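You operate a simulated robot arm through the tools that you are given. There is no shell and no other tool. Be economical: measure what you need, move in short steps, check, and stop when the job is done.

Carry out the task below with a simulated two-armed robot. There is one attempt and no reset: what you move stays moved.

TASK
Take the prism from the dark case, seat it on the corner prism table and focus the green line.
Fine: shut the case again; swing the telescope to the line on the knob side; focus with the knob on the fixed tube; lamp off at the end; filters, other prisms, knobs and spectrometers stay. Set down upright: prism.

The check looks at the end state, three seconds after you hand in, the way a careful person would. Anything else that was tipped, shoved, dropped, spilled or broken makes it a failure.

THE ROBOT
Two 7-joint arms with fingered hands on one trunk, on a base that drives. Base frame: it is fixed to the floor where the robot stands at the start and does not move with it; the origin is under the middle of the robot, x ahead of it, y to its left, z up. Units: cm, rad, N and s.
The left shoulder is at the start at [7, 13.2, 111.7], the right one opposite. With the tool pointing down near the work surface each hand reaches from about 10 to 62 cm from the robot's upright axis, wherever it stands, measured 20 degrees to its own side. Places, roughly: blue filter [-150, -775, 75]; corner arm knob [70, 70, 80]; corner back table screw [80, 50, 100]; corner fine knob [80, 70, 80]; corner front table screw [80, 60, 100]; corner lamp box latch [110, 70, 90]; corner lamp switch [50, 80, 90]; corner left focus knob [90, 60, 100]; corner prism table [80, 60, 90]; corner right focus knob [60, 60, 100]; corner scale magnifier [80, 60, 90]; corner side table screw [70, 60, 100]; corner slit knob [90, 60, 100]; corner table knob [80, 70, 80]; corner telescope [60, 60, 90]; dark case lid [50, 10, 90]. Payload 2.3 kg a hand.
Tool frame (each hand has its own): the origin (TCP) lies between the finger pads and is the grasp point; the fingertips stand 2.5 cm ahead of it; z points along the fingers, y is the line along which they close. The gripper opens to 8.8 cm. The gripper's body begins 2.9 cm behind the TCP. The gripper is a hand of 3 fingers: y runs from the thumb to the fingers, the wrist lies at [-1.3, -9.7, -16.2] in the tool frame, and closing takes about 1.5 s.
Orientation is told as [roll, pitch, yaw] about the base's x, y, z axes, in that order, counted from this pose: with the fingers straight down and the wrist toward the robot, the tool's x, y and z point along [0, 1, 0], [1, 0, 0] and [0, 0, -1] of the base frame.

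THE INTERFACE
- The arms move only by the tool nudge_tool. It takes "left_series", "right_series" or both (then of equal length, played together; a hand with none holds still); each is one flat list of numbers, 6 for each row, row after row: the shift along the tool's x, y, z in cm, then the turn, a rotation vector about the tool's x, y, z in rad. In form: [dx, dy, dz, wx, wy, wz, dx, dy, dz, wx, wy, wz, ...]. A call has 1 to 10 rows; each row is the pose to reach, as a shift and turn from the pose commanded when the call began, along the tool's axes at that moment. "left_fingers" and "right_fingers" are, for a hand that has rows, the opening, from 0 (shut) to 1 (fully open), set as the call begins (left out, the last holds). Each row takes 0.2 s and may step no farther than 5 cm and 0.15 rad from the row before; otherwise, or with a gripper value out of range, the whole call is refused. Where a pose cannot be reached the arm comes as near as it can. A force on the tool above 40 N (or 10 N above the force at the start of the call, whichever is more), or a blocked arm, ends the call early, and 0.2 s more pass. The fingers move at their own pace (about 10.8 cm/s each) and stop on an object; they squeeze with about 26 N. The grip force told is the motor's: it shows also when the fingers shut on nothing. Time passes only in rows, and 0.2 s behind the last, so rows that repeat a pose let the fingers close. The reply holds the time, the measured pose of the TCP, the force on the tool along the base axes, the opening and the grip force, in the units named above and with some noise, with the torque about the TCP (base axes, N m) and any sound that the robot's microphone picked up, and new pictures: "pictures" is both (left out), scene, wrist or none (wrist: the cameras of the hands that moved).
- Cameras (640 x 400 px; columns grow to the right, rows downward): "scene" is now at [11.26, 4.71, 141.72]; the picture's right is [0.60, -0.80, 0.00], its down [-0.60, -0.45, -0.66] and it looks along [0.53, 0.39, -0.75] (base axes); focal length 293 px, centre (320, 200). "left" rides on the left gripper at [-5.8, -8.5, -9.9] in its tool frame; the picture's right is [-0.67, -0.35, 0.66], its down [0.69, -0.63, 0.37] and it looks along [0.29, 0.69, 0.66] (tool axes); focal length 261 px, centre (320, 200). "right" rides on the right gripper at [5.8, -8.5, -9.9] in its tool frame; the picture's right is [-0.67, 0.35, -0.66], its down [-0.69, -0.63, 0.37] and it looks along [-0.29, 0.69, 0.66] (tool axes); focal length 261 px, centre (320, 200). There is no depth. A picture from a camera that has moved, and an enlarged one, comes with that camera's place and axes in the base frame and with its lens.
- slide_trunk(by): slides the trunk up (or, below 0, down) by that many cm; the arms and the scene camera ride with it, the base frame stays. It gives what a move gives, with no picture.
- drive_base(legs): drives the robot by 1 to 6 legs, each [ahead, left, turn to the left] in cm, cm and rad, along the robot's own axes; the way and the turn of a leg run together, so that a leg with both is an arc; at most 150 cm and 3.142 rad a leg. The arms and the cameras ride along, it lands a little off, and it stops where it bumps. It gives what a move gives, and a new picture of the scene camera.
- set_fingers(index, middle, thumb_bend, thumb_turn, hand): sets how far each is bent, from 0 (flat) to 1 (curled in); at 0.3 the hand is open as for a grip, at 0.7 the pads meet at the TCP. One left out holds its place. A second passes; each finger stops where it meets its share of the squeeze, and holds until it gets a number again. A gripper value or a shape takes the hand back. It gives what a move gives, with no picture; readings hold the bend of each and the force on the fingers (four entries, about 0 where the hand has none), thumb and palm. thumb_turn goes from beside the hand (0) to across from the fingers (1), as for a grip.
- hand_shape(shape, hand): the hand has 3 fingers and takes this shape, open, in about a second: jaw (thumb against the fingers, like two jaws); tri (thumb and two fingers); tip (a fingertip pinch); poke (one finger out to press); point (the index stretched); flat (the hand flat); cup (the hand cupped); fist (a fist). The gripper value then closes the fingers along that shape, each until it touches; the sizes above hold for jaw. It gives what a move gives, with no picture.
- aim_head(pan, tilt): turns the head with the scene camera to pan (to the left, within 1.501 rad either way) and tilt (down, from -0.506 to 1.204), counted from straight ahead of the robot. It gives what a move gives, and a new picture of the scene camera.
- zoom(camera, box): a new picture of the part [left, top, right, bottom] of that camera's present view, enlarged. It takes no simulated time.
- finish_job(): hands the job in; it is judged then, once.

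Work in short steps. Places have to be worked out from the pictures, the camera data and where the tool is seen: move nearer, look again, correct. Check each grasp and each placing, and mend what went wrong. You have 120 turns and 260 pictures in all, those below and enlarged ones among them. Open the grippers and draw the arms clear of the work before you hand the job in, unless the task says otherwise; then end with one line.

The tools are called after "Call:" as a command line: name --argument value ..., lists and objects as JSON in quotes. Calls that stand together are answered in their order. nudge_tool: Moves the arms, as the interface text tells. Its arguments: {"type":"object","properties":{"left_series":{"type":"array"},"left_fingers":{"type":"number"},"right_series":{"type":"array"},"right_fingers":{"type":"number"},"pictures":{"type":"string","enum":["both","scene","wrist","none"]}},"required":[]} The other tools are called the same way: slide_trunk (by) slides the trunk up or down; hand_shape (shape, hand) gives the hand a shape; set_fingers (index, middle, thumb_bend, thumb_turn, hand) moves the fingers one by one; drive_base (legs) drives the base; aim_head (pan, tilt) turns the head that bears the scene camera; zoom (camera, box) takes an enlarged picture of a part of a camera's view; finish_job () hands the job in.

At the start:

```text
t: 0.0
left_ee_pos: [29.28, 32.82, 111.83]
left_tcp_rot: [-0.001, 0.001, 0.001]
left_wrist_force: [0.3, 0.6, -0.6]
left_moment: [0.03, 0.0, 0.0]
left_gripper_width: 8.75
left_grasp_force: 0.1
left_shape: jaw
left_bend: [0.3, 0.3, 0.3, 0.98]
left_finger forces: [0.0, 0.1, 0.1, 0.0, 0.1, 0.0]
right_ee_pos: [27.64, 3.29, 111.81]
right_tcp_rot: [0.0, -0.001, 0.0]
right_wrist_force: [0.8, -1.2, 0.0]
right_moment: [-0.01, -0.01, 0.01]
right_gripper_width: 8.75
right_grasp_force: 0.1
right_shape: jaw
right_bend: [0.3, 0.3, 0.3, 0.98]
right_finger forces: [0.0, 0.0, 0.1, 0.1, 0.0, 0.0]
trunk travel left (down, up): [-67.5, 16.5]
robot x, y, heading: [-0.13, 0.37, -0.002]
head pan, tilt: [0.639, 0.846]
```

scene: 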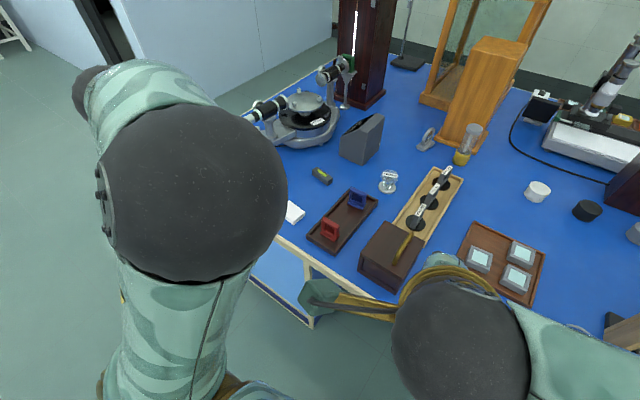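
right: 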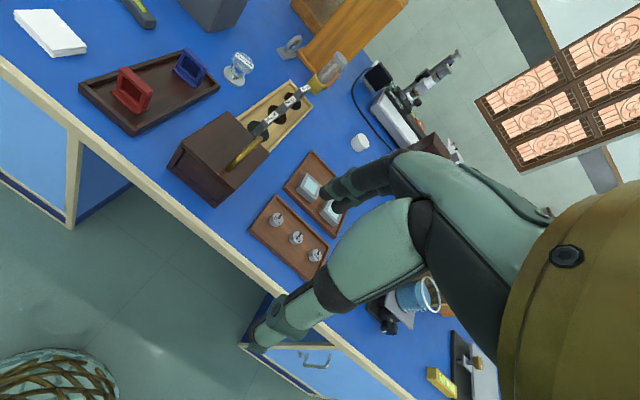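
left: 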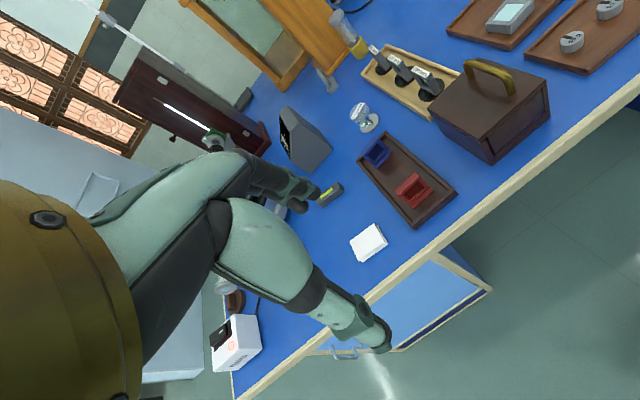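

The dark case with a brass handle is at scene (390,255), and the corner spectrometer is at (305,120). I zoom on both.

Call:
zoom --camera "scene" --box '[230, 30, 410, 170]'

Call:
zoom --camera "scene" --box '[290, 150, 490, 320]'

Call:
zoom --camera "left" --box '[340, 30, 580, 180]'

```text
2.86 times, centred on (320, 100) of scene
camera zoom: at [11.26, 4.71, 141.72], right [0.6, -0.8, 0.0], down [-0.6, -0.45, -0.66], along [0.53, 0.39, -0.75], focal length 838 px, centre (320, 486)
```

zoom: 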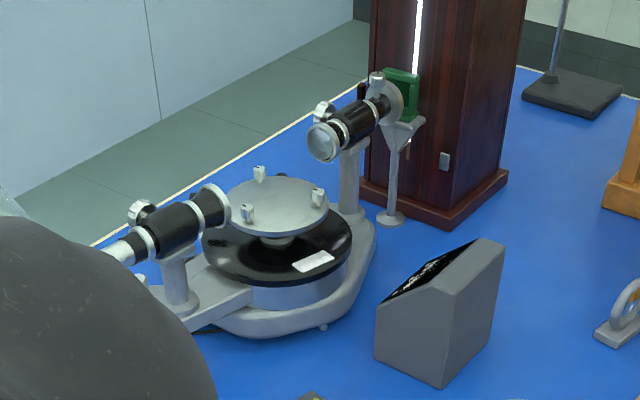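

```text
2.35 times, centred on (390, 235) of scene
camera zoom: at [11.26, 4.71, 141.72], right [0.6, -0.8, 0.0], down [-0.6, -0.45, -0.66], along [0.53, 0.39, -0.75], focal length 690 px, centre (155, 118)
```

zoom: 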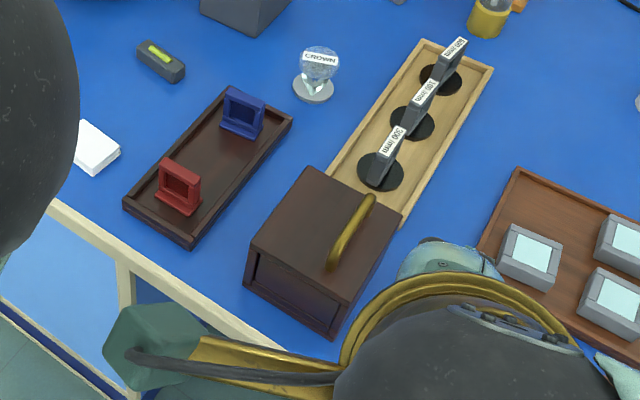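

```text
2.67 times, centred on (460, 105) of left
camera zoom: at [20.68, 26.97, 121.9], right [-0.35, -0.67, -0.66], down [-0.63, 0.69, -0.37], along [0.69, 0.29, -0.66], focal length 695 px, centre (-53, 453)
```

zoom: 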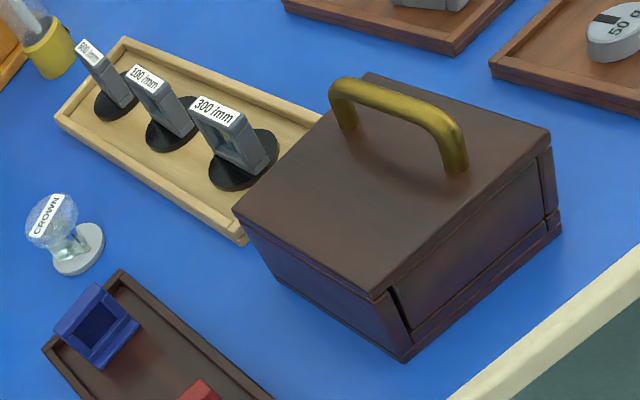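

Triangulating gives a table top of about z 76.5, and a case of about x 43–54, y 7–17 with its top at z≈87. I look closer at its construction.

Call:
zoom --camera "left" --box '[425, 50, 555, 165]'

Call:
zoom --camera "right" --box '[150, 70, 350, 210]'

Call:
aim_head --pan 1.1 --tilt 0.5

```text
3.48 times, centred on (490, 108) of left
camera zoom: at [20.68, 26.97, 121.9], right [-0.35, -0.67, -0.66], down [-0.63, 0.69, -0.37], along [0.69, 0.29, -0.66], focal length 907 px, centre (-271, 522)
```

zoom: 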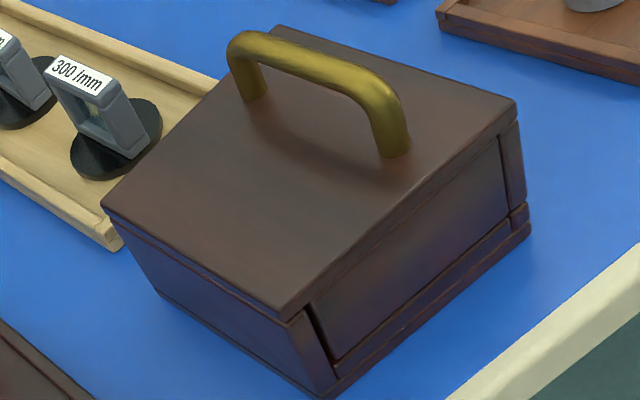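

```text
2.86 times, centred on (250, 140) of right
camera zoom: at [19.02, 9.08, 121.72], right [0.35, -0.67, 0.66], down [-0.63, -0.69, -0.37], along [0.69, -0.29, -0.66], focal length 745 px, centre (520, 371)
```

zoom: 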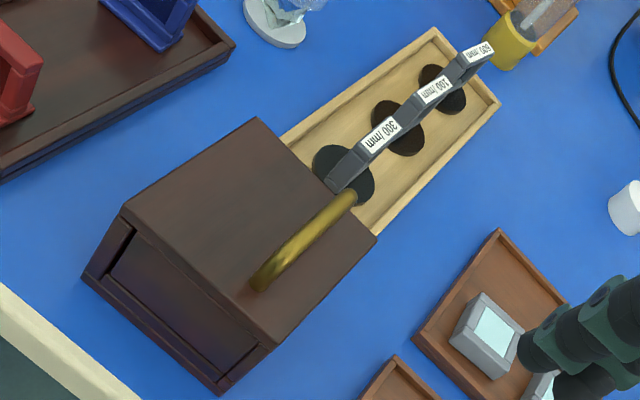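

```text
t: 0.9
left_ee_pos: [29.45, 32.68, 111.96]
left_tcp_rot: [0.0, 0.001, 0.0]
left_wrist_force: [0.3, 0.2, -0.2]
left_moment: [0.01, 0.0, 0.02]
left_gripper_width: 8.74
left_grasp_force: 0.0
left_shape: jaw
left_bend: [0.3, 0.3, 0.3, 0.98]
left_finger forces: [0.0, 0.0, 0.0, 0.1, 0.1, 0.0]
right_ee_pos: [27.58, 3.37, 111.62]
right_tcp_rot: [0.0, -0.001, 0.001]
right_wrist_force: [0.2, -0.3, -0.7]
right_moment: [-0.02, -0.01, -0.03]
right_gripper_width: 8.75
right_grasp_force: 0.1
right_shape: jaw
right_bend: [0.3, 0.3, 0.3, 0.98]
right_finger forces: [0.0, 0.0, 0.0, 0.1, 0.0, 0.0]
trunk travel left (down, up): [-67.5, 16.5]
robot x, y, heading: [0.29, 0.01, -0.004]
head pan, tilt: [1.1, 0.499]
camera scene: at [9.1, 8.14, 144.68], right [0.89, -0.45, 0.0], down [-0.22, -0.43, -0.88], along [0.4, 0.78, -0.48], focal length 293 px, centre (320, 200)
```

scene: 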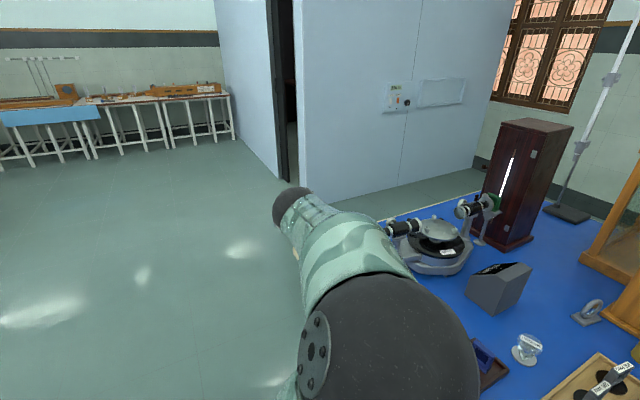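

The case has a lid with its handle toward the −y edge, so the hinge is probably on +y. I drive left so that the right hand works the lid comfortably, and look at the corner spectrometer.

Call:
drive_base --legs '[[0, 27, 0]]'

Call:
aim_head --pan 0.35 --tilt 0.55

Call:
aim_head --pan -0.25 --tilt 0.85

```text
t: 2.8
left_ee_pos: [29.34, 59.54, 111.88]
left_tcp_rot: [0.002, 0.001, 0.002]
left_wrist_force: [0.7, -1.0, 0.5]
left_moment: [0.01, -0.03, 0.01]
left_gripper_width: 8.77
left_grasp_force: 0.0
left_shape: jaw
left_bend: [0.3, 0.3, 0.3, 0.98]
left_finger forces: [0.0, 0.1, 0.1, 0.0, 0.0, 0.0]
right_ee_pos: [27.56, 30.18, 111.65]
right_tcp_rot: [0.001, 0.001, 0.001]
right_wrist_force: [0.1, -0.6, 0.2]
right_moment: [-0.03, 0.0, 0.01]
right_gripper_width: 8.76
right_grasp_force: 0.0
right_shape: jaw
right_bend: [0.3, 0.3, 0.3, 0.98]
right_finger forces: [0.0, 0.1, 0.0, 0.1, 0.0, 0.0]
trunk travel left (down, up): [-67.5, 16.5]
robot x, y, heading: [0.37, 26.53, -0.001]
head pan, tilt: [1.1, 0.499]
camera scene: at [9.08, 34.9, 144.7], right [0.89, -0.45, 0.0], down [-0.22, -0.43, -0.88], along [0.4, 0.78, -0.48], focal length 293 px, centre (320, 200)
```

scene: 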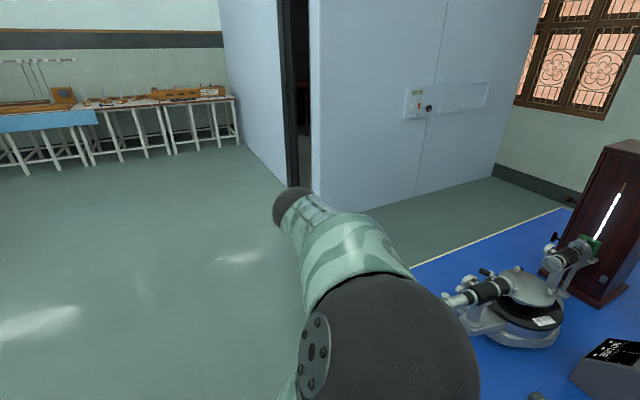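

```text
t: 3.9
left_ee_pos: [29.17, 59.78, 111.86]
left_tcp_rot: [-0.001, 0.001, 0.001]
left_wrist_force: [-0.2, 0.3, 0.3]
left_moment: [-0.02, -0.03, -0.01]
left_gripper_width: 8.76
left_grasp_force: 0.1
left_shape: jaw
left_bend: [0.3, 0.3, 0.3, 0.98]
left_finger forces: [0.1, 0.0, 0.0, 0.0, 0.1, 0.1]
right_ee_pos: [27.53, 30.35, 111.62]
right_tcp_rot: [0.0, 0.0, 0.001]
right_wrist_force: [0.0, -0.3, 0.2]
right_moment: [0.0, 0.02, 0.0]
right_gripper_width: 8.75
right_grasp_force: 0.0
right_shape: jaw
right_bend: [0.3, 0.3, 0.3, 0.98]
right_finger forces: [0.0, 0.1, 0.1, 0.0, 0.0, 0.0]
trunk travel left (down, up): [-67.5, 16.5]
robot x, y, heading: [0.01, 27.05, 0.003]
head pan, tilt: [0.351, 0.55]
camera scene: at [13.38, 30.09, 144.23], right [0.35, -0.94, 0.0], down [-0.49, -0.18, -0.85], along [0.8, 0.29, -0.52], focal length 293 px, centre (320, 200)
```

scene: 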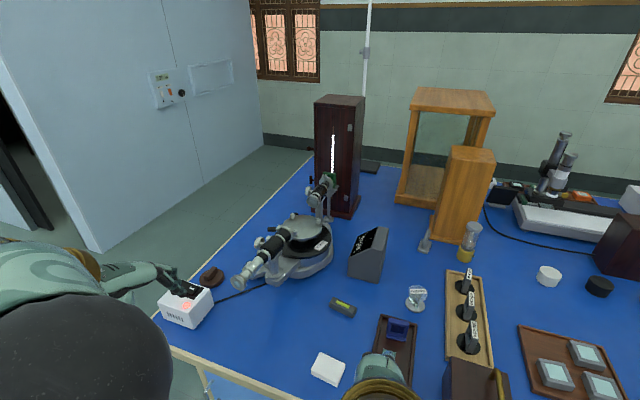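

```text
t: 4.9
left_ee_pos: [29.22, 59.88, 111.84]
left_tcp_rot: [0.0, 0.001, 0.0]
left_wrist_force: [0.2, -1.1, 0.7]
left_moment: [0.0, 0.0, 0.01]
left_gripper_width: 8.74
left_grasp_force: 0.0
left_shape: jaw
left_bend: [0.3, 0.3, 0.3, 0.98]
left_finger forces: [0.0, 0.1, 0.0, 0.1, 0.0, 0.0]
right_ee_pos: [27.51, 30.16, 111.68]
right_tcp_rot: [0.001, 0.0, 0.003]
right_wrist_force: [0.1, -0.1, 0.7]
right_moment: [-0.01, -0.04, -0.02]
right_gripper_width: 8.75
right_grasp_force: 0.1
right_shape: jaw
right_bend: [0.3, 0.3, 0.3, 0.98]
right_finger forces: [0.1, 0.0, 0.0, 0.0, 0.0, 0.1]
trunk travel left (down, up): [-67.5, 16.5]
robot x, y, heading: [0.2, 26.77, 0.004]
head pan, tilt: [-0.25, 0.85]
camera scene: at [12.53, 25.09, 141.69], right [-0.25, -0.97, 0.0], down [-0.73, 0.18, -0.66], along [0.64, -0.16, -0.75], focal length 293 px, centre (320, 200)
```

scene: 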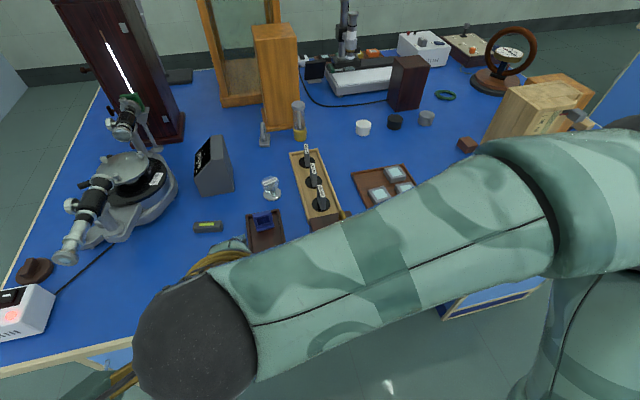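

Let me zoom on the spectrometer, the slanted console and the lamp supply from this view.

Call:
zoom --camera "scene" --box '[40, 80, 260, 280]'

Call:
zoom --camera "scene" --box '[0, 240, 120, 350]'

Call:
zoom --camera "scene" --box '[180, 120, 250, 200]'

```text
2.00 times, centred on (150, 180) of scene
camera zoom: at [12.53, 25.09, 141.69], right [-0.25, -0.97, 0.0], down [-0.73, 0.18, -0.66], along [0.64, -0.16, -0.75], focal length 586 px, centre (660, 240)
```

zoom: 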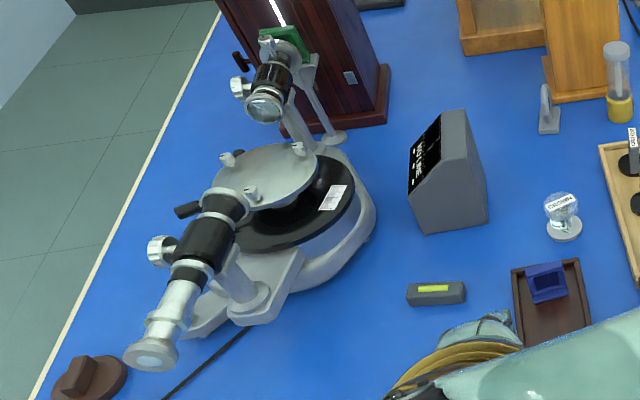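

```text
3.64 times, centred on (60, 295) of scene
camera zoom: at [12.53, 25.09, 141.69], right [-0.25, -0.97, 0.0], down [-0.73, 0.18, -0.66], along [0.64, -0.16, -0.75], focal length 1066 px, centre (1266, -146)
```

zoom: 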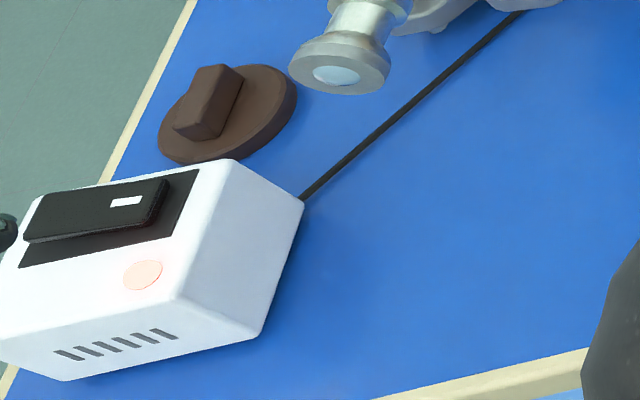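

```text
5.00 times, centred on (215, 160) of scene
camera zoom: at [12.53, 25.09, 141.69], right [-0.25, -0.97, 0.0], down [-0.73, 0.18, -0.66], along [0.64, -0.16, -0.75], focal length 1466 px, centre (845, 400)
```

zoom: 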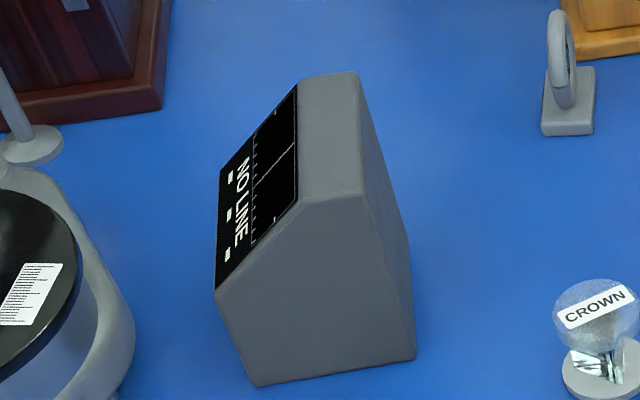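

The console reads "NO LINE". Now I bring the right hand over the case, turning it so the fingers close across the handle (yaw +90°), while staying high.

Call:
nudge_tool --right_series '[-2, 2, 0, 0, 0, -0.15, -4, 4, 0, 0, 0, -0.3, -6, 6, 0, 0, 0, -0.45, -8, 8, 0, 0, 0, -0.6, -10, 10, 0, 0, 0, -0.75, -12, 12, 0, 0, 0, -0.9, -14, 14, 0, 0, 0, -1.05, -16, 16, 0, 0, 0, -1.2, -18, 18, 0, 0, 0, -1.35, -20, 20, 0, 0, 0, -1.5]' --pictures "both"

```text
t: 7.1
left_ee_pos: [29.22, 59.78, 111.84]
left_tcp_rot: [0.0, -0.001, 0.0]
left_wrist_force: [0.6, -0.4, -0.1]
left_moment: [-0.02, 0.0, 0.0]
left_gripper_width: 8.78
left_grasp_force: 0.1
left_shape: jaw
left_bend: [0.3, 0.3, 0.3, 0.98]
left_finger forces: [0.0, 0.0, 0.0, 0.0, 0.0, 0.0]
right_ee_pos: [28.0, 21.17, 112.68]
right_tcp_rot: [-0.001, 0.003, 1.478]
right_wrist_force: [-0.4, -0.6, -0.1]
right_moment: [-0.03, -0.01, 0.03]
right_gripper_width: 8.79
right_grasp_force: 0.1
right_shape: jaw
right_bend: [0.3, 0.3, 0.3, 0.98]
right_finger forces: [0.0, 0.1, 0.0, 0.0, 0.1, 0.1]
right hand out of reach, approached as far as the arm can: row 7, 8, 9, 10
trunk travel left (down, up): [-67.5, 16.5]
robot x, y, heading: [-0.12, 27.1, 0.002]
head pan, tilt: [-0.25, 0.85]
camera scene: at [12.53, 25.11, 141.69], right [-0.25, -0.97, 0.0], down [-0.73, 0.18, -0.66], along [0.64, -0.16, -0.75], focal length 293 px, centre (320, 200)
camera right: at [21.52, 13.21, 122.73], right [0.7, 0.29, 0.65], down [0.62, -0.69, -0.36], along [0.35, 0.66, -0.66], focal length 261 px, centre (320, 200)
```

scene: 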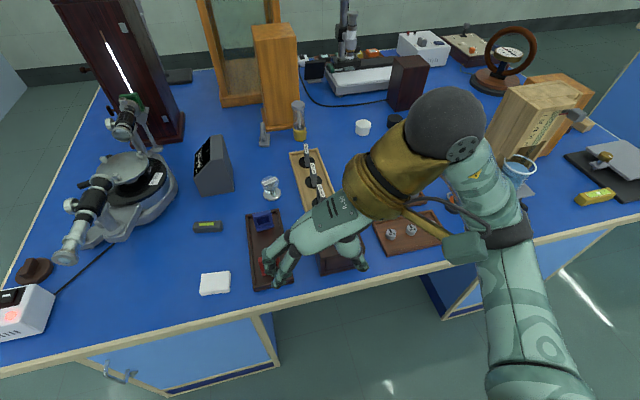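
right: 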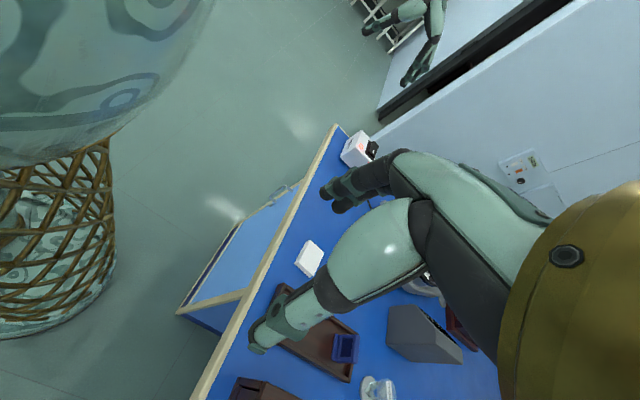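

The arm ran out of reach at this height. I lower it while moving forward, where the reach is better.

Call:
nudge_tool --right_series '[0, 0, 4, 0, 0, 0, -2, 0, 8, 0, 0, 0, -5, -1, 12, 0, 0, -0.05, -8, -3, 12, 0, 0, -0.09, -12, -5, 12, 0, 0, -0.09, -15.7, -6.6, 12, 0, 0, -0.09]' --pictures "both"

```text
refused: row 3 steps farther than a row can; nothing moved
```

Call:
nudge_tool --right_series '[0, 0, 4, 0, 0, 0, -2, 0, 8, 0, 0, 0, -4, -1, 11, 0, 0, -0.05, -8, -3, 12, 0, 0, -0.09, -12, -5, 12, 0, 0, -0.09, -15.7, -6.6, 12, 0, 0, -0.09]' --pictures "both"

```text
t: 8.5
left_ee_pos: [29.17, 59.75, 111.82]
left_tcp_rot: [0.0, -0.001, 0.002]
left_wrist_force: [0.5, -0.7, 0.7]
left_moment: [-0.01, 0.0, 0.01]
left_gripper_width: 8.78
left_grasp_force: 0.0
left_shape: jaw
left_bend: [0.3, 0.3, 0.3, 0.98]
left_finger forces: [0.1, 0.0, 0.1, 0.0, 0.0, 0.0]
right_ee_pos: [25.18, 23.17, 105.39]
right_tcp_rot: [-0.001, 0.003, 1.592]
right_wrist_force: [-0.1, 0.0, 0.5]
right_moment: [-0.03, -0.01, 0.0]
right_gripper_width: 8.77
right_grasp_force: 0.0
right_shape: jaw
right_bend: [0.3, 0.3, 0.3, 0.98]
right_finger forces: [0.0, 0.0, 0.0, 0.0, 0.0, 0.0]
right hand out of reach, approached as far as the arm can: row 1, 2, 3, 4, 5, 6
trunk travel left (down, up): [-67.5, 16.5]
robot x, y, heading: [-0.14, 27.3, -0.004]
head pan, tilt: [-0.25, 0.85]
camera scene: at [12.54, 25.08, 141.69], right [-0.25, -0.97, 0.0], down [-0.73, 0.18, -0.66], along [0.64, -0.16, -0.75], focal length 293 px, centre (320, 200)
camera right: at [19.56, 14.54, 115.38], right [0.66, 0.36, 0.65], down [0.7, -0.62, -0.37], along [0.27, 0.7, -0.66], focal length 261 px, centre (320, 200)
```

scene: 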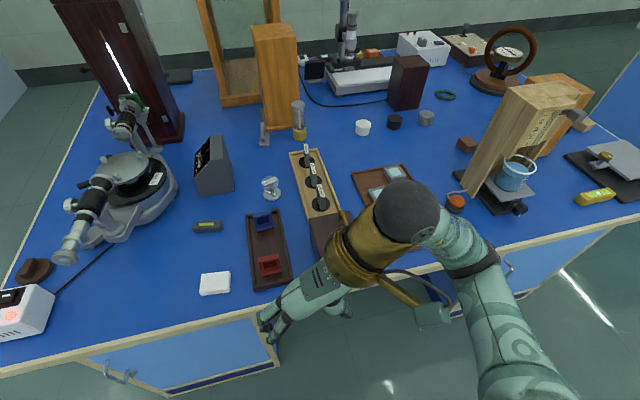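
right: 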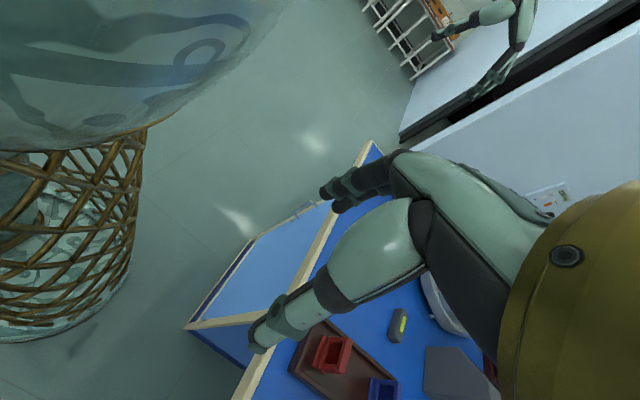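

The right wrist can't reach yaw 90° here. Facing −y lets the left hand straddle the handle naturally, so I tuck the right hand back and re-park at about (8,45) with heading −60°.

Call:
nudge_tool --right_series '[0, 0, -2, 0, 0, 0.15, 0, 0, -4, 0, 0, 0.3, 0, 0, -6, 0, 0, 0.45, 0, 0, -6, 0, 0, 0.6, 0, 0, -6, 0, 0, 0.75, 0, 0, -6, 0, 0, 0.9, 0, 0, -6, 0, 0, 1.05, 0, 0, -6, 0, 0, 1.2, 0, 0, -6, 0, 0, 1.35, 0, 0, -6, 0, 0, 1.5]' --pictures "none"

Call:
drive_base --legs '[[6, 18, 0], [0, 0, -1.047]]'

Call:
aim_head --pan 0.3 --tilt 0.85

```text
t: 10.7
left_ee_pos: [29.18, 59.84, 111.91]
left_tcp_rot: [0.0, 0.001, 0.002]
left_wrist_force: [-0.2, 0.6, 0.7]
left_moment: [-0.01, 0.01, -0.03]
left_gripper_width: 8.74
left_grasp_force: 0.0
left_shape: jaw
left_bend: [0.3, 0.3, 0.3, 0.98]
left_finger forces: [0.1, 0.0, 0.0, 0.0, 0.0, 0.0]
right_ee_pos: [25.43, 23.19, 111.43]
right_tcp_rot: [-0.001, 0.001, 0.089]
right_wrist_force: [0.7, 0.5, 0.8]
right_moment: [0.01, -0.03, 0.01]
right_gripper_width: 8.8
right_grasp_force: 0.1
right_shape: jaw
right_bend: [0.3, 0.3, 0.3, 0.98]
right_finger forces: [0.0, 0.0, 0.1, 0.1, 0.0, 0.0]
trunk travel left (down, up): [-67.5, 16.5]
robot x, y, heading: [0.13, 26.73, 0.0]
head pan, tilt: [-0.25, 0.85]
```

```text
t: 14.9
left_ee_pos: [49.16, 36.4, 111.97]
left_tcp_rot: [0.001, -0.001, -1.039]
left_wrist_force: [0.0, -0.7, 0.4]
left_moment: [0.0, -0.01, -0.02]
left_gripper_width: 8.78
left_grasp_force: 0.1
left_shape: jaw
left_bend: [0.3, 0.3, 0.3, 0.98]
left_finger forces: [0.0, 0.1, 0.0, 0.0, 0.0, 0.0]
right_ee_pos: [15.59, 20.93, 111.38]
right_tcp_rot: [0.0, -0.001, -0.948]
right_wrist_force: [0.1, 0.6, 0.5]
right_moment: [0.0, 0.03, 0.01]
right_gripper_width: 8.78
right_grasp_force: 0.1
right_shape: jaw
right_bend: [0.3, 0.3, 0.3, 0.98]
right_finger forces: [0.0, 0.1, 0.0, 0.0, 0.0, 0.0]
trunk travel left (down, up): [-67.5, 16.5]
robot x, y, heading: [6.04, 45.04, -1.04]
head pan, tilt: [-0.25, 0.85]
camera scene: at [10.71, 33.08, 141.69], right [-0.96, -0.28, 0.0], down [-0.21, 0.72, -0.66], along [0.18, -0.63, -0.75], focal length 293 px, centre (320, 200)
```

scene: 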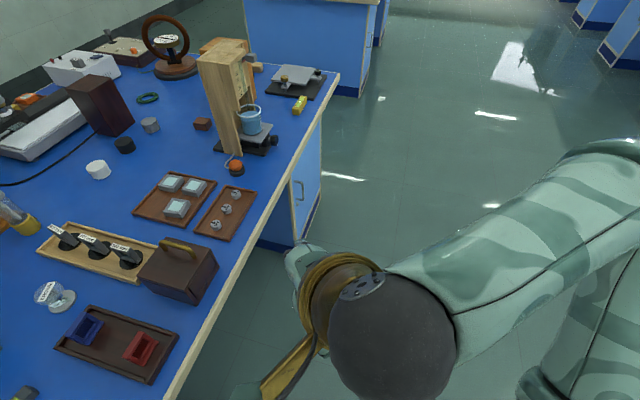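

```text
t: 15.9
left_ee_pos: [49.16, 36.41, 111.95]
left_tcp_rot: [0.001, 0.001, -1.038]
left_wrist_force: [-0.2, -0.2, -0.1]
left_moment: [0.0, 0.0, 0.01]
left_gripper_width: 8.74
left_grasp_force: 0.1
left_shape: jaw
left_bend: [0.3, 0.3, 0.3, 0.98]
left_finger forces: [0.0, 0.0, 0.0, 0.1, 0.0, 0.0]
right_ee_pos: [15.68, 21.04, 111.3]
right_tcp_rot: [0.001, 0.001, -0.947]
right_wrist_force: [-1.0, -0.1, 0.2]
right_moment: [-0.03, 0.03, 0.02]
right_gripper_width: 8.79
right_grasp_force: 0.1
right_shape: jaw
right_bend: [0.3, 0.3, 0.3, 0.98]
right_finger forces: [0.0, 0.0, 0.0, 0.0, 0.1, 0.1]
trunk travel left (down, up): [-67.5, 16.5]
robot x, y, heading: [5.81, 45.04, -1.035]
head pan, tilt: [0.3, 0.85]
camera scene: at [14.28, 35.31, 141.69], right [-0.67, -0.74, 0.0], down [-0.56, 0.51, -0.66], along [0.49, -0.44, -0.75], focal length 293 px, centre (320, 200)
```

scene: 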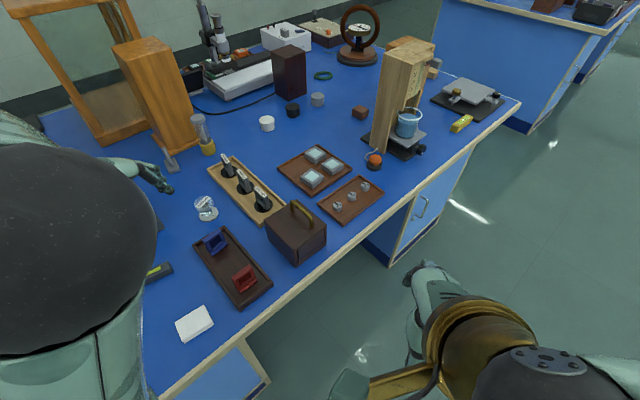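

I have a clear view of the case now, so I zoom to locate the handle precisely.

Call:
zoom --camera "scene" --box '[240, 180, 350, 280]'

Call:
zoom --camera "left" --box '[0, 0, 640, 400]'

```text
4.00 times, centred on (295, 230) of scene
camera zoom: at [14.28, 35.31, 141.69], right [-0.67, -0.74, 0.0], down [-0.56, 0.51, -0.66], along [0.49, -0.44, -0.75], focal length 1173 px, centre (420, 80)
```

zoom: 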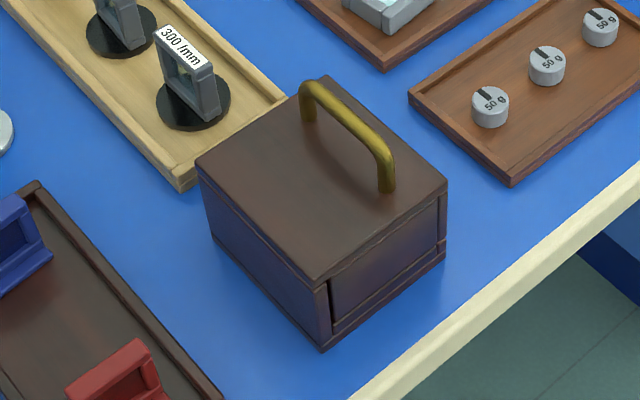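

```text
1.00 times, centred on (320, 200) of left (not enlarged: the box is as wide or as high as the picture)
camera zoom: at [39.7, 40.65, 121.9], right [-0.75, -0.04, -0.66], down [0.27, 0.89, -0.37], along [0.6, -0.45, -0.66], focal length 261 px, centre (320, 200)
```

zoom: 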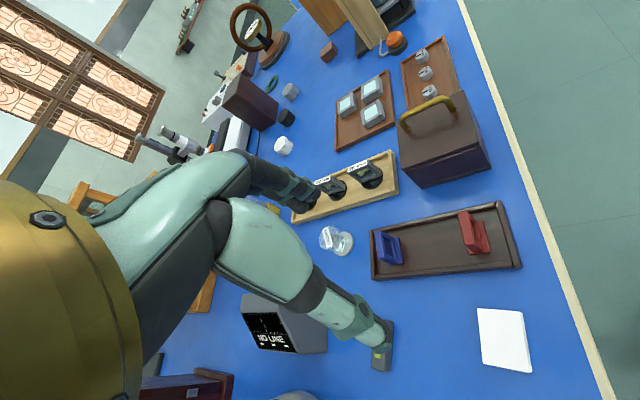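

The handle bar is at x 45–52, y≈10.2, and z≈90.2, with the lid top at 87. I move the left hand above it at z≈100 with yaw −90°.

Call:
nudge_tool --left_series '[-2.3, 3.7, 2, 0, 0, 0.09, -4.6, 7.4, 4, 0, 0, 0.18, -6.9, 11.1, 6, 0, 0, 0.27, -9.1, 14.8, 8, 0, 0, 0.36, -11.4, 18.5, 10, 0, 0, 0.45, -13.7, 22.3, 12, 0, 0, 0.532, -13.7, 22.3, 12, 0, 0, 0.532]'

```text
t: 17.5
left_ee_pos: [48.56, 10.15, 99.96]
left_tcp_rot: [0.0, 0.001, -1.572]
left_wrist_force: [0.4, 0.4, 0.2]
left_moment: [0.03, 0.0, 0.01]
left_gripper_width: 8.76
left_grasp_force: 0.1
left_shape: jaw
left_bend: [0.3, 0.3, 0.3, 0.98]
left_finger forces: [0.0, 0.0, 0.1, 0.1, 0.1, 0.0]
right_ee_pos: [15.53, 20.97, 111.5]
right_tcp_rot: [0.0, 0.001, -0.948]
right_wrist_force: [0.0, -0.9, -0.4]
right_moment: [-0.03, -0.02, -0.01]
right_gripper_width: 8.82
right_grasp_force: 0.1
right_shape: jaw
right_bend: [0.3, 0.3, 0.3, 0.98]
right_finger forces: [0.0, 0.0, 0.0, 0.0, 0.0, 0.0]
trunk travel left (down, up): [-67.5, 16.5]
robot x, y, heading: [5.75, 44.95, -1.042]
head pan, tilt: [0.3, 0.85]
camera scene: at [14.26, 35.37, 141.7], right [-0.67, -0.74, 0.0], down [-0.56, 0.51, -0.66], along [0.49, -0.44, -0.75], focal length 293 px, centre (320, 200)
camera left: at [42.72, 18.66, 109.86], right [-0.67, 0.35, -0.66], down [0.68, 0.63, -0.37], along [0.29, -0.69, -0.66], focal length 261 px, centre (320, 200)
```

scene: 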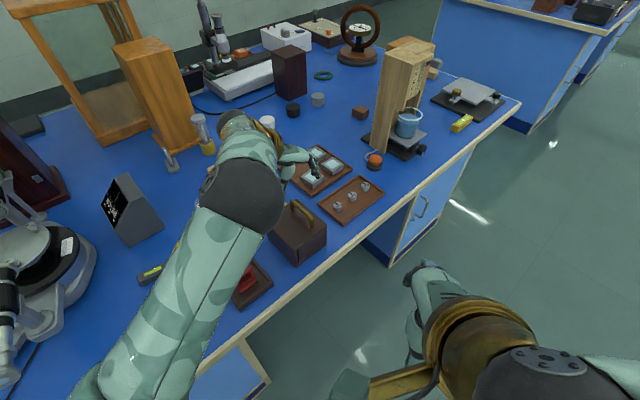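
left: 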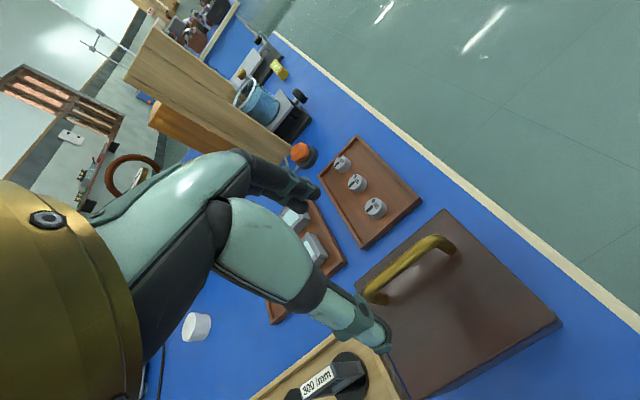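

It aligns with the handle. I lower to z≈90.7 and close.

Call:
nudge_tool --left_series '[0, 0, 3.2, 0, 0, 0, 0, 0, 6.4, 0, 0, 0, 0, 0, 9.2, 0, 0, 0]' --pictures "none"

Call:
nudge_tool --left_series '[0, 0, 0, 0, 0, 0, 0, 0, 0, 0, 0, 0, 0, 0, 0, 0, 0, 0, 0, 0, 0, 0, 0, 0, 0, 0, 0, 0, 0, 0, 0, 0, 0, 0, 0, 0, 0, 0, 0, 0, 0, 0]' --left_fingers 0 --pictures "wrist"

```text
t: 18.3
left_ee_pos: [48.7, 10.09, 90.62]
left_tcp_rot: [0.0, -0.001, -1.57]
left_wrist_force: [-0.2, -0.3, 0.6]
left_moment: [0.02, -0.02, 0.01]
left_gripper_width: 8.77
left_grasp_force: 0.0
left_shape: jaw
left_bend: [0.3, 0.3, 0.3, 0.98]
left_finger forces: [0.1, 0.0, 0.0, 0.0, 0.0, 0.1]
right_ee_pos: [15.63, 20.97, 111.38]
right_tcp_rot: [0.0, 0.0, -0.948]
right_wrist_force: [0.2, 0.1, 0.5]
right_moment: [-0.01, 0.0, -0.01]
right_gripper_width: 8.8
right_grasp_force: 0.0
right_shape: jaw
right_bend: [0.3, 0.3, 0.3, 0.98]
right_finger forces: [0.0, 0.0, 0.0, 0.1, 0.0, 0.1]
trunk travel left (down, up): [-67.5, 16.5]
robot x, y, heading: [5.95, 44.85, -1.039]
head pan, tilt: [0.3, 0.85]
```

```text
t: 19.9
left_ee_pos: [48.56, 10.09, 90.64]
left_tcp_rot: [0.001, 0.002, -1.572]
left_wrist_force: [-0.3, -3.0, 0.8]
left_moment: [-0.02, -0.01, 0.02]
left_gripper_width: 0.0
left_grasp_force: 26.6
left_shape: jaw
left_bend: [0.7, 0.7, 0.8, 1.0]
left_finger forces: [3.3, 0.0, 0.1, 0.0, 0.0, 0.0]
right_ee_pos: [15.56, 20.89, 111.31]
right_tcp_rot: [0.0, 0.0, -0.948]
right_wrist_force: [0.6, -0.2, -0.9]
right_moment: [-0.03, -0.03, -0.04]
right_gripper_width: 8.78
right_grasp_force: 0.1
right_shape: jaw
right_bend: [0.3, 0.3, 0.3, 0.98]
right_finger forces: [0.0, 0.0, 0.1, 0.0, 0.0, 0.0]
trunk travel left (down, up): [-67.5, 16.5]
robot x, y, heading: [6.17, 44.83, -1.037]
head pan, tilt: [0.3, 0.85]
camera left: at [42.67, 18.53, 100.65], right [-0.67, 0.35, -0.66], down [0.69, 0.63, -0.36], along [0.29, -0.69, -0.66], focal length 261 px, centre (320, 200)
```

left: 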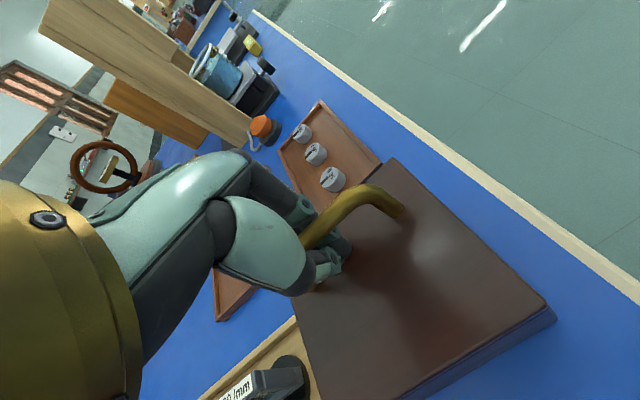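

The fingers have met around the bar. I test with a small lift along the opening arc.

Call:
nudge_tool --left_series '[0, 0, -0.7, 0, 0, 0, 0, -0.1, -1.5, 0, 0, 0]' --pictures "both"

```text
t: 20.5
left_ee_pos: [48.79, 10.54, 92.22]
left_tcp_rot: [-0.002, 0.001, -1.568]
left_wrist_force: [-3.4, 9.1, -10.3]
left_moment: [-0.15, 0.0, 0.06]
left_gripper_width: 0.01
left_grasp_force: 26.4
left_shape: jaw
left_bend: [0.7, 0.7, 0.78, 1.0]
left_finger forces: [0.7, 0.0, 0.0, 0.0, 11.4, 0.0]
right_ee_pos: [15.73, 21.36, 111.39]
right_tcp_rot: [-0.001, -0.002, -0.948]
right_wrist_force: [-0.1, -0.5, 0.5]
right_moment: [-0.03, 0.0, 0.01]
right_gripper_width: 8.79
right_grasp_force: 0.0
right_shape: jaw
right_bend: [0.3, 0.3, 0.3, 0.98]
right_finger forces: [0.0, 0.0, 0.1, 0.1, 0.0, 0.1]
trunk travel left (down, up): [-67.5, 16.5]
robot x, y, heading: [5.92, 44.81, -1.038]
head pan, tilt: [0.3, 0.85]
camera scene: at [14.39, 35.63, 141.68], right [-0.67, -0.74, 0.0], down [-0.56, 0.5, -0.66], along [0.49, -0.44, -0.75], focal length 293 px, centre (320, 200)
camera left: at [42.85, 19.08, 102.13], right [-0.67, 0.35, -0.65], down [0.68, 0.63, -0.37], along [0.29, -0.69, -0.66], focal length 261 px, centre (320, 200)
```

scene: 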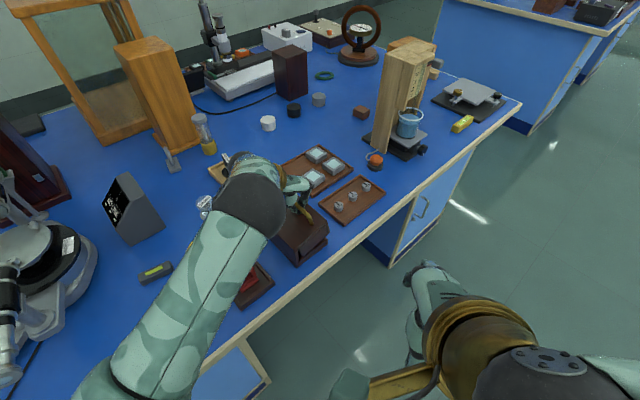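
left: 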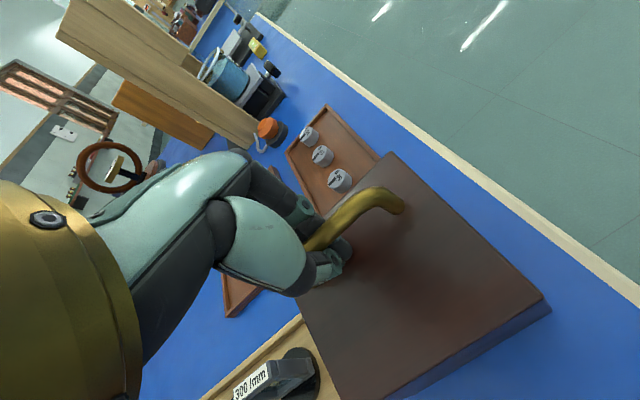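

Force of about 10 N on the hand; I check whether the lid lifts.

Call:
zoom --camera "scene" --box '[240, 180, 350, 280]'

```text
4.00 times, centred on (295, 230) of scene
camera zoom: at [14.39, 35.63, 141.68], right [-0.67, -0.74, 0.0], down [-0.56, 0.5, -0.66], along [0.49, -0.44, -0.75], focal length 1173 px, centre (420, 80)
```

zoom: 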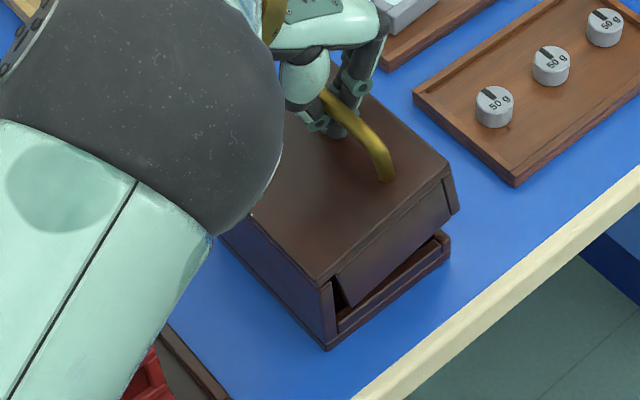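

The lid (with its own side panels) swings up about a hinge on the +y edge. I follow the arc while rotating the hand with it.

Call:
nudge_tool --left_series '[0, -1.0, -0.2, -0.07, 0, 0, 0, -1.85, -0.7, -0.15, 0, 0, 0, -2.4, -1.1, -0.22, 0, 0, 0, -2.9, -1.4, -0.3, 0, 0, 0, -3.4, -1.6, -0.37, 0, 0, 0, -4.0, -1.9, -0.45, 0, 0, 0, -4.6, -2.0, -0.52, 0, 0, 0, -5.15, -2.2, -0.6, 0, 0]' --pictures "both"

```text
t: 22.3
left_ee_pos: [48.55, 15.44, 94.57]
left_tcp_rot: [0.005, -0.604, -1.574]
left_wrist_force: [3.4, -4.2, 15.0]
left_moment: [0.11, 0.03, 0.06]
left_gripper_width: 0.0
left_grasp_force: 26.1
left_shape: jaw
left_bend: [0.7, 0.7, 0.79, 1.0]
left_finger forces: [9.2, 0.1, 0.0, 0.0, 0.1, 0.0]
right_ee_pos: [15.5, 21.12, 111.57]
right_tcp_rot: [0.0, -0.001, -0.949]
right_wrist_force: [0.2, 1.0, 0.4]
right_moment: [-0.07, -0.02, -0.01]
right_gripper_width: 8.82
right_grasp_force: 0.0
right_shape: jaw
right_bend: [0.3, 0.3, 0.3, 0.98]
right_finger forces: [0.0, 0.0, 0.1, 0.0, 0.0, 0.0]
trunk travel left (down, up): [-67.5, 16.5]
robot x, y, heading: [5.58, 45.07, -1.04]
head pan, tilt: [0.3, 0.85]
camera scene: at [14.12, 35.43, 141.72], right [-0.67, -0.74, 0.0], down [-0.56, 0.5, -0.66], along [0.49, -0.44, -0.75], focal length 293 px, centre (320, 200)
camera left: at [42.64, 28.03, 97.95], right [-0.67, -0.09, -0.74], down [0.69, 0.31, -0.66], along [0.29, -0.95, -0.15], focal length 261 px, centre (320, 200)
```

scene: 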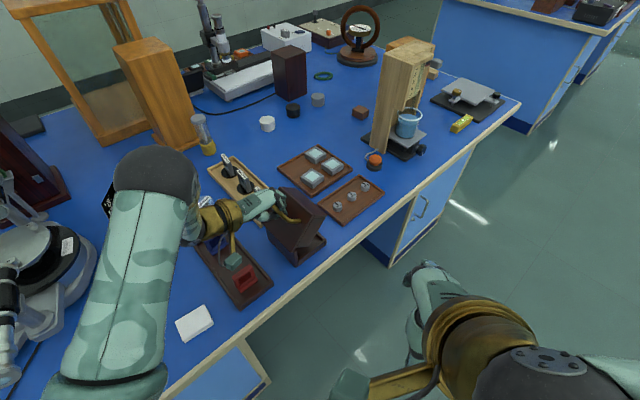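
left: 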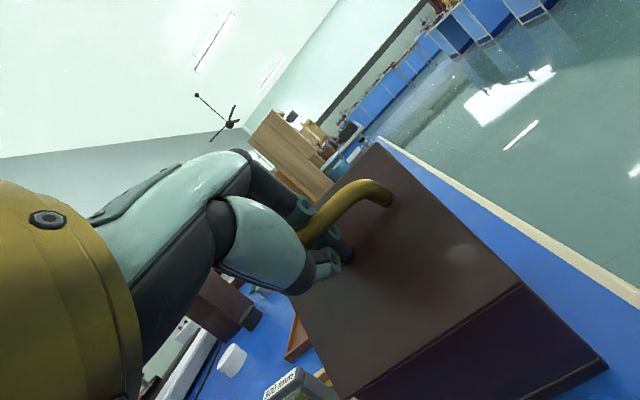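

The lid is about 45° open. I continue the arc to near 80–90°.

Call:
nudge_tool --left_series '[0, -0.7, -0.9, -0.08, 0, 0, 0, -1.44, -1.53, -0.15, 0, 0, 0, -2.2, -1.95, -0.22, 0, 0, 0, -2.96, -2.27, -0.3, 0, 0, 0, -3.75, -2.5, -0.37, 0, 0, 0, -4.58, -2.69, -0.42, 0, 0]' --pictures "both"

```text
t: 23.7
left_ee_pos: [48.54, 20.7, 94.01]
left_tcp_rot: [0.0, -1.021, -1.571]
left_wrist_force: [-0.7, 0.5, -0.4]
left_moment: [-0.02, -0.01, 0.02]
left_gripper_width: 0.0
left_grasp_force: 25.8
left_shape: jaw
left_bend: [0.7, 0.7, 0.79, 1.0]
left_finger forces: [0.3, 0.3, 0.1, 0.1, 0.4, 0.1]
right_ee_pos: [15.68, 21.04, 111.49]
right_tcp_rot: [-0.001, 0.0, -0.947]
right_wrist_force: [-0.3, -0.8, 1.0]
right_moment: [0.01, 0.02, 0.01]
right_gripper_width: 8.81
right_grasp_force: 0.1
right_shape: jaw
right_bend: [0.3, 0.3, 0.3, 0.98]
right_finger forces: [0.1, 0.0, 0.0, 0.0, 0.0, 0.0]
trunk travel left (down, up): [-67.5, 16.5]
robot x, y, heading: [5.81, 44.89, -1.038]
head pan, tilt: [0.3, 0.85]
camera scene: at [14.32, 35.32, 141.69], right [-0.67, -0.74, 0.0], down [-0.56, 0.51, -0.66], along [0.49, -0.44, -0.75], focal length 293 px, centre (320, 200)
camera left: at [42.75, 33.57, 92.01], right [-0.67, -0.38, -0.64], down [0.69, 0.02, -0.73], along [0.29, -0.93, 0.25], focal length 261 px, centre (320, 200)
```

scene: 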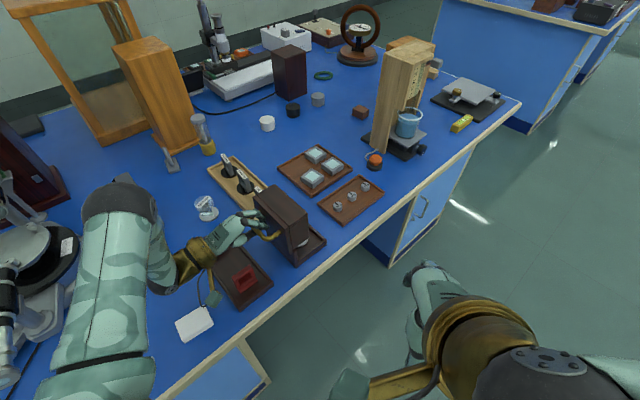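
left: 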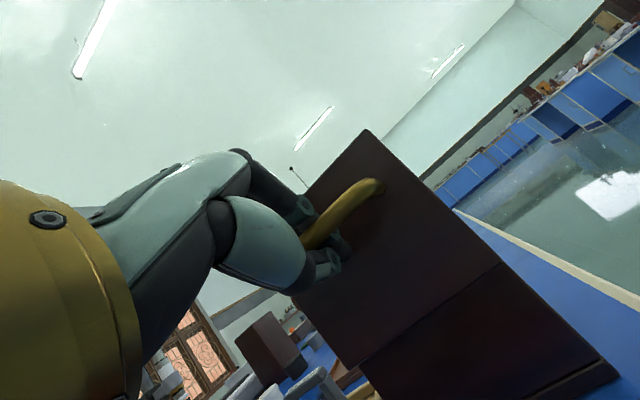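

The lid is nearly vertical, so I zoom to see it and the inside.

Call:
zoom --camera "scene" --box '[220, 170, 340, 280]'

```text
3.64 times, centred on (280, 225) of scene
camera zoom: at [14.32, 35.32, 141.69], right [-0.67, -0.74, 0.0], down [-0.56, 0.51, -0.66], along [0.49, -0.44, -0.75], focal length 1066 px, centre (466, 109)
```

zoom: 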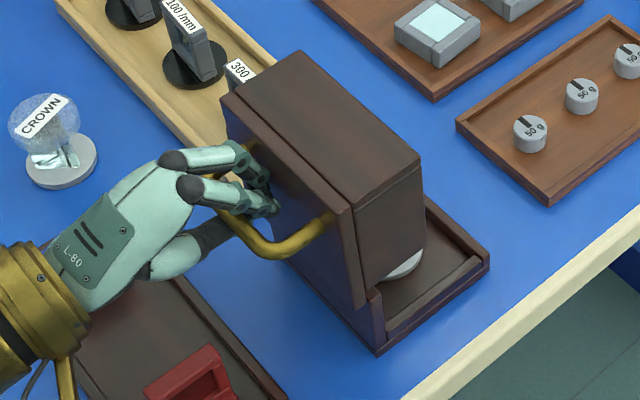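

The lid is around 85–90°, and the prism's round base is visible inside. I pull it a bit further past vertical, with little extra rotation.

Call:
nudge_tool --left_series '[0, -0.9, -0.5, -0.05, 0, 0, 0, -1.9, -0.9, -0.1, 0, 0, 0, -2.8, -1.1, -0.1, 0, 0]' --pictures "none"

Call:
zoom --camera "scene" --box '[200, 160, 340, 280]'

```text
t: 24.5
left_ee_pos: [48.61, 22.84, 92.3]
left_tcp_rot: [0.006, -1.122, -1.574]
left_wrist_force: [3.2, -7.0, 8.6]
left_moment: [0.07, 0.05, 0.05]
left_gripper_width: 0.01
left_grasp_force: 25.9
left_shape: jaw
left_bend: [0.7, 0.7, 0.79, 1.0]
left_finger forces: [10.4, 0.0, 0.0, 0.0, 0.0, 0.0]
right_ee_pos: [15.55, 20.79, 111.46]
right_tcp_rot: [0.002, 0.001, -0.948]
right_wrist_force: [0.2, 0.0, -0.3]
right_moment: [0.0, -0.01, 0.0]
right_gripper_width: 8.78
right_grasp_force: 0.1
right_shape: jaw
right_bend: [0.3, 0.3, 0.3, 0.98]
right_finger forces: [0.1, 0.0, 0.0, 0.1, 0.1, 0.0]
trunk travel left (down, up): [-67.5, 16.5]
robot x, y, heading: [5.73, 44.78, -1.037]
head pan, tilt: [0.3, 0.85]
```

```text
3.33 times, centred on (270, 220) of scene
camera zoom: at [14.19, 35.01, 141.7], right [-0.67, -0.74, 0.0], down [-0.56, 0.51, -0.66], along [0.49, -0.44, -0.75], focal length 977 px, centre (487, 133)
```

zoom: 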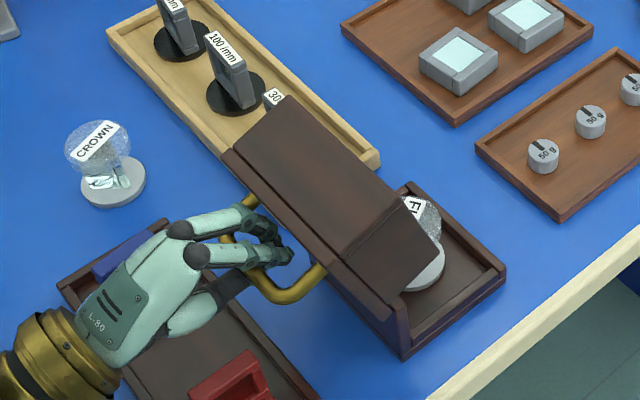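

The lid is past vertical (~105°) with resistance. I nudge a touch more to see whether it's at its stop.

Call:
nudge_tool --left_series '[0, -0.6, -0.05, 0, 0, 0, 0, -1.1, -0.05, 0, 0, 0]' --pictures "none"

Call:
zoom --camera "scene" --box '[200, 160, 340, 280]'

```text
t: 25.2
left_ee_pos: [48.62, 23.16, 91.82]
left_tcp_rot: [0.015, -1.137, -1.585]
left_wrist_force: [3.9, -10.6, 23.5]
left_moment: [0.1, 0.18, 0.07]
left_gripper_width: 0.01
left_grasp_force: 25.9
left_shape: jaw
left_bend: [0.7, 0.7, 0.8, 1.0]
left_finger forces: [24.4, 0.0, 0.0, 0.0, 0.1, 0.0]
right_ee_pos: [15.34, 20.95, 111.4]
right_tcp_rot: [0.003, 0.001, -0.951]
right_wrist_force: [-0.2, -0.4, -0.3]
right_moment: [0.03, 0.0, -0.01]
right_gripper_width: 8.78
right_grasp_force: 0.1
right_shape: jaw
right_bend: [0.3, 0.3, 0.3, 0.98]
right_finger forces: [0.0, 0.0, 0.1, 0.0, 0.1, 0.0]
trunk travel left (down, up): [-67.5, 16.5]
robot x, y, heading: [6.01, 44.83, -1.037]
head pan, tilt: [0.3, 0.85]
stopped in row 2 (left hand): the force on the tool passed its limit at 41 N (the readings are from after the stop); the commanded pose is now the measured one
```

```text
3.33 times, centred on (270, 220) of scene
camera zoom: at [14.03, 35.07, 141.69], right [-0.67, -0.74, 0.0], down [-0.55, 0.51, -0.66], along [0.49, -0.44, -0.75], focal length 977 px, centre (487, 133)
```

zoom: 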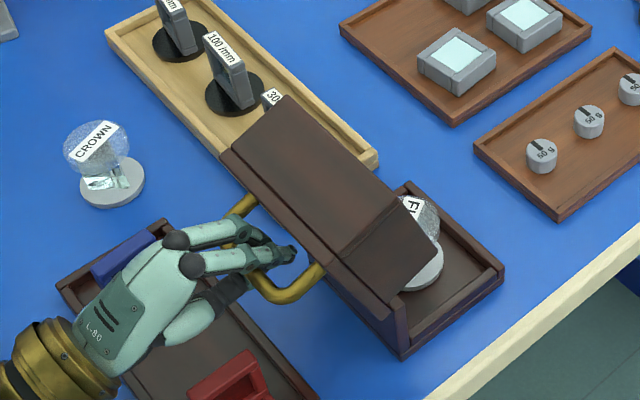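

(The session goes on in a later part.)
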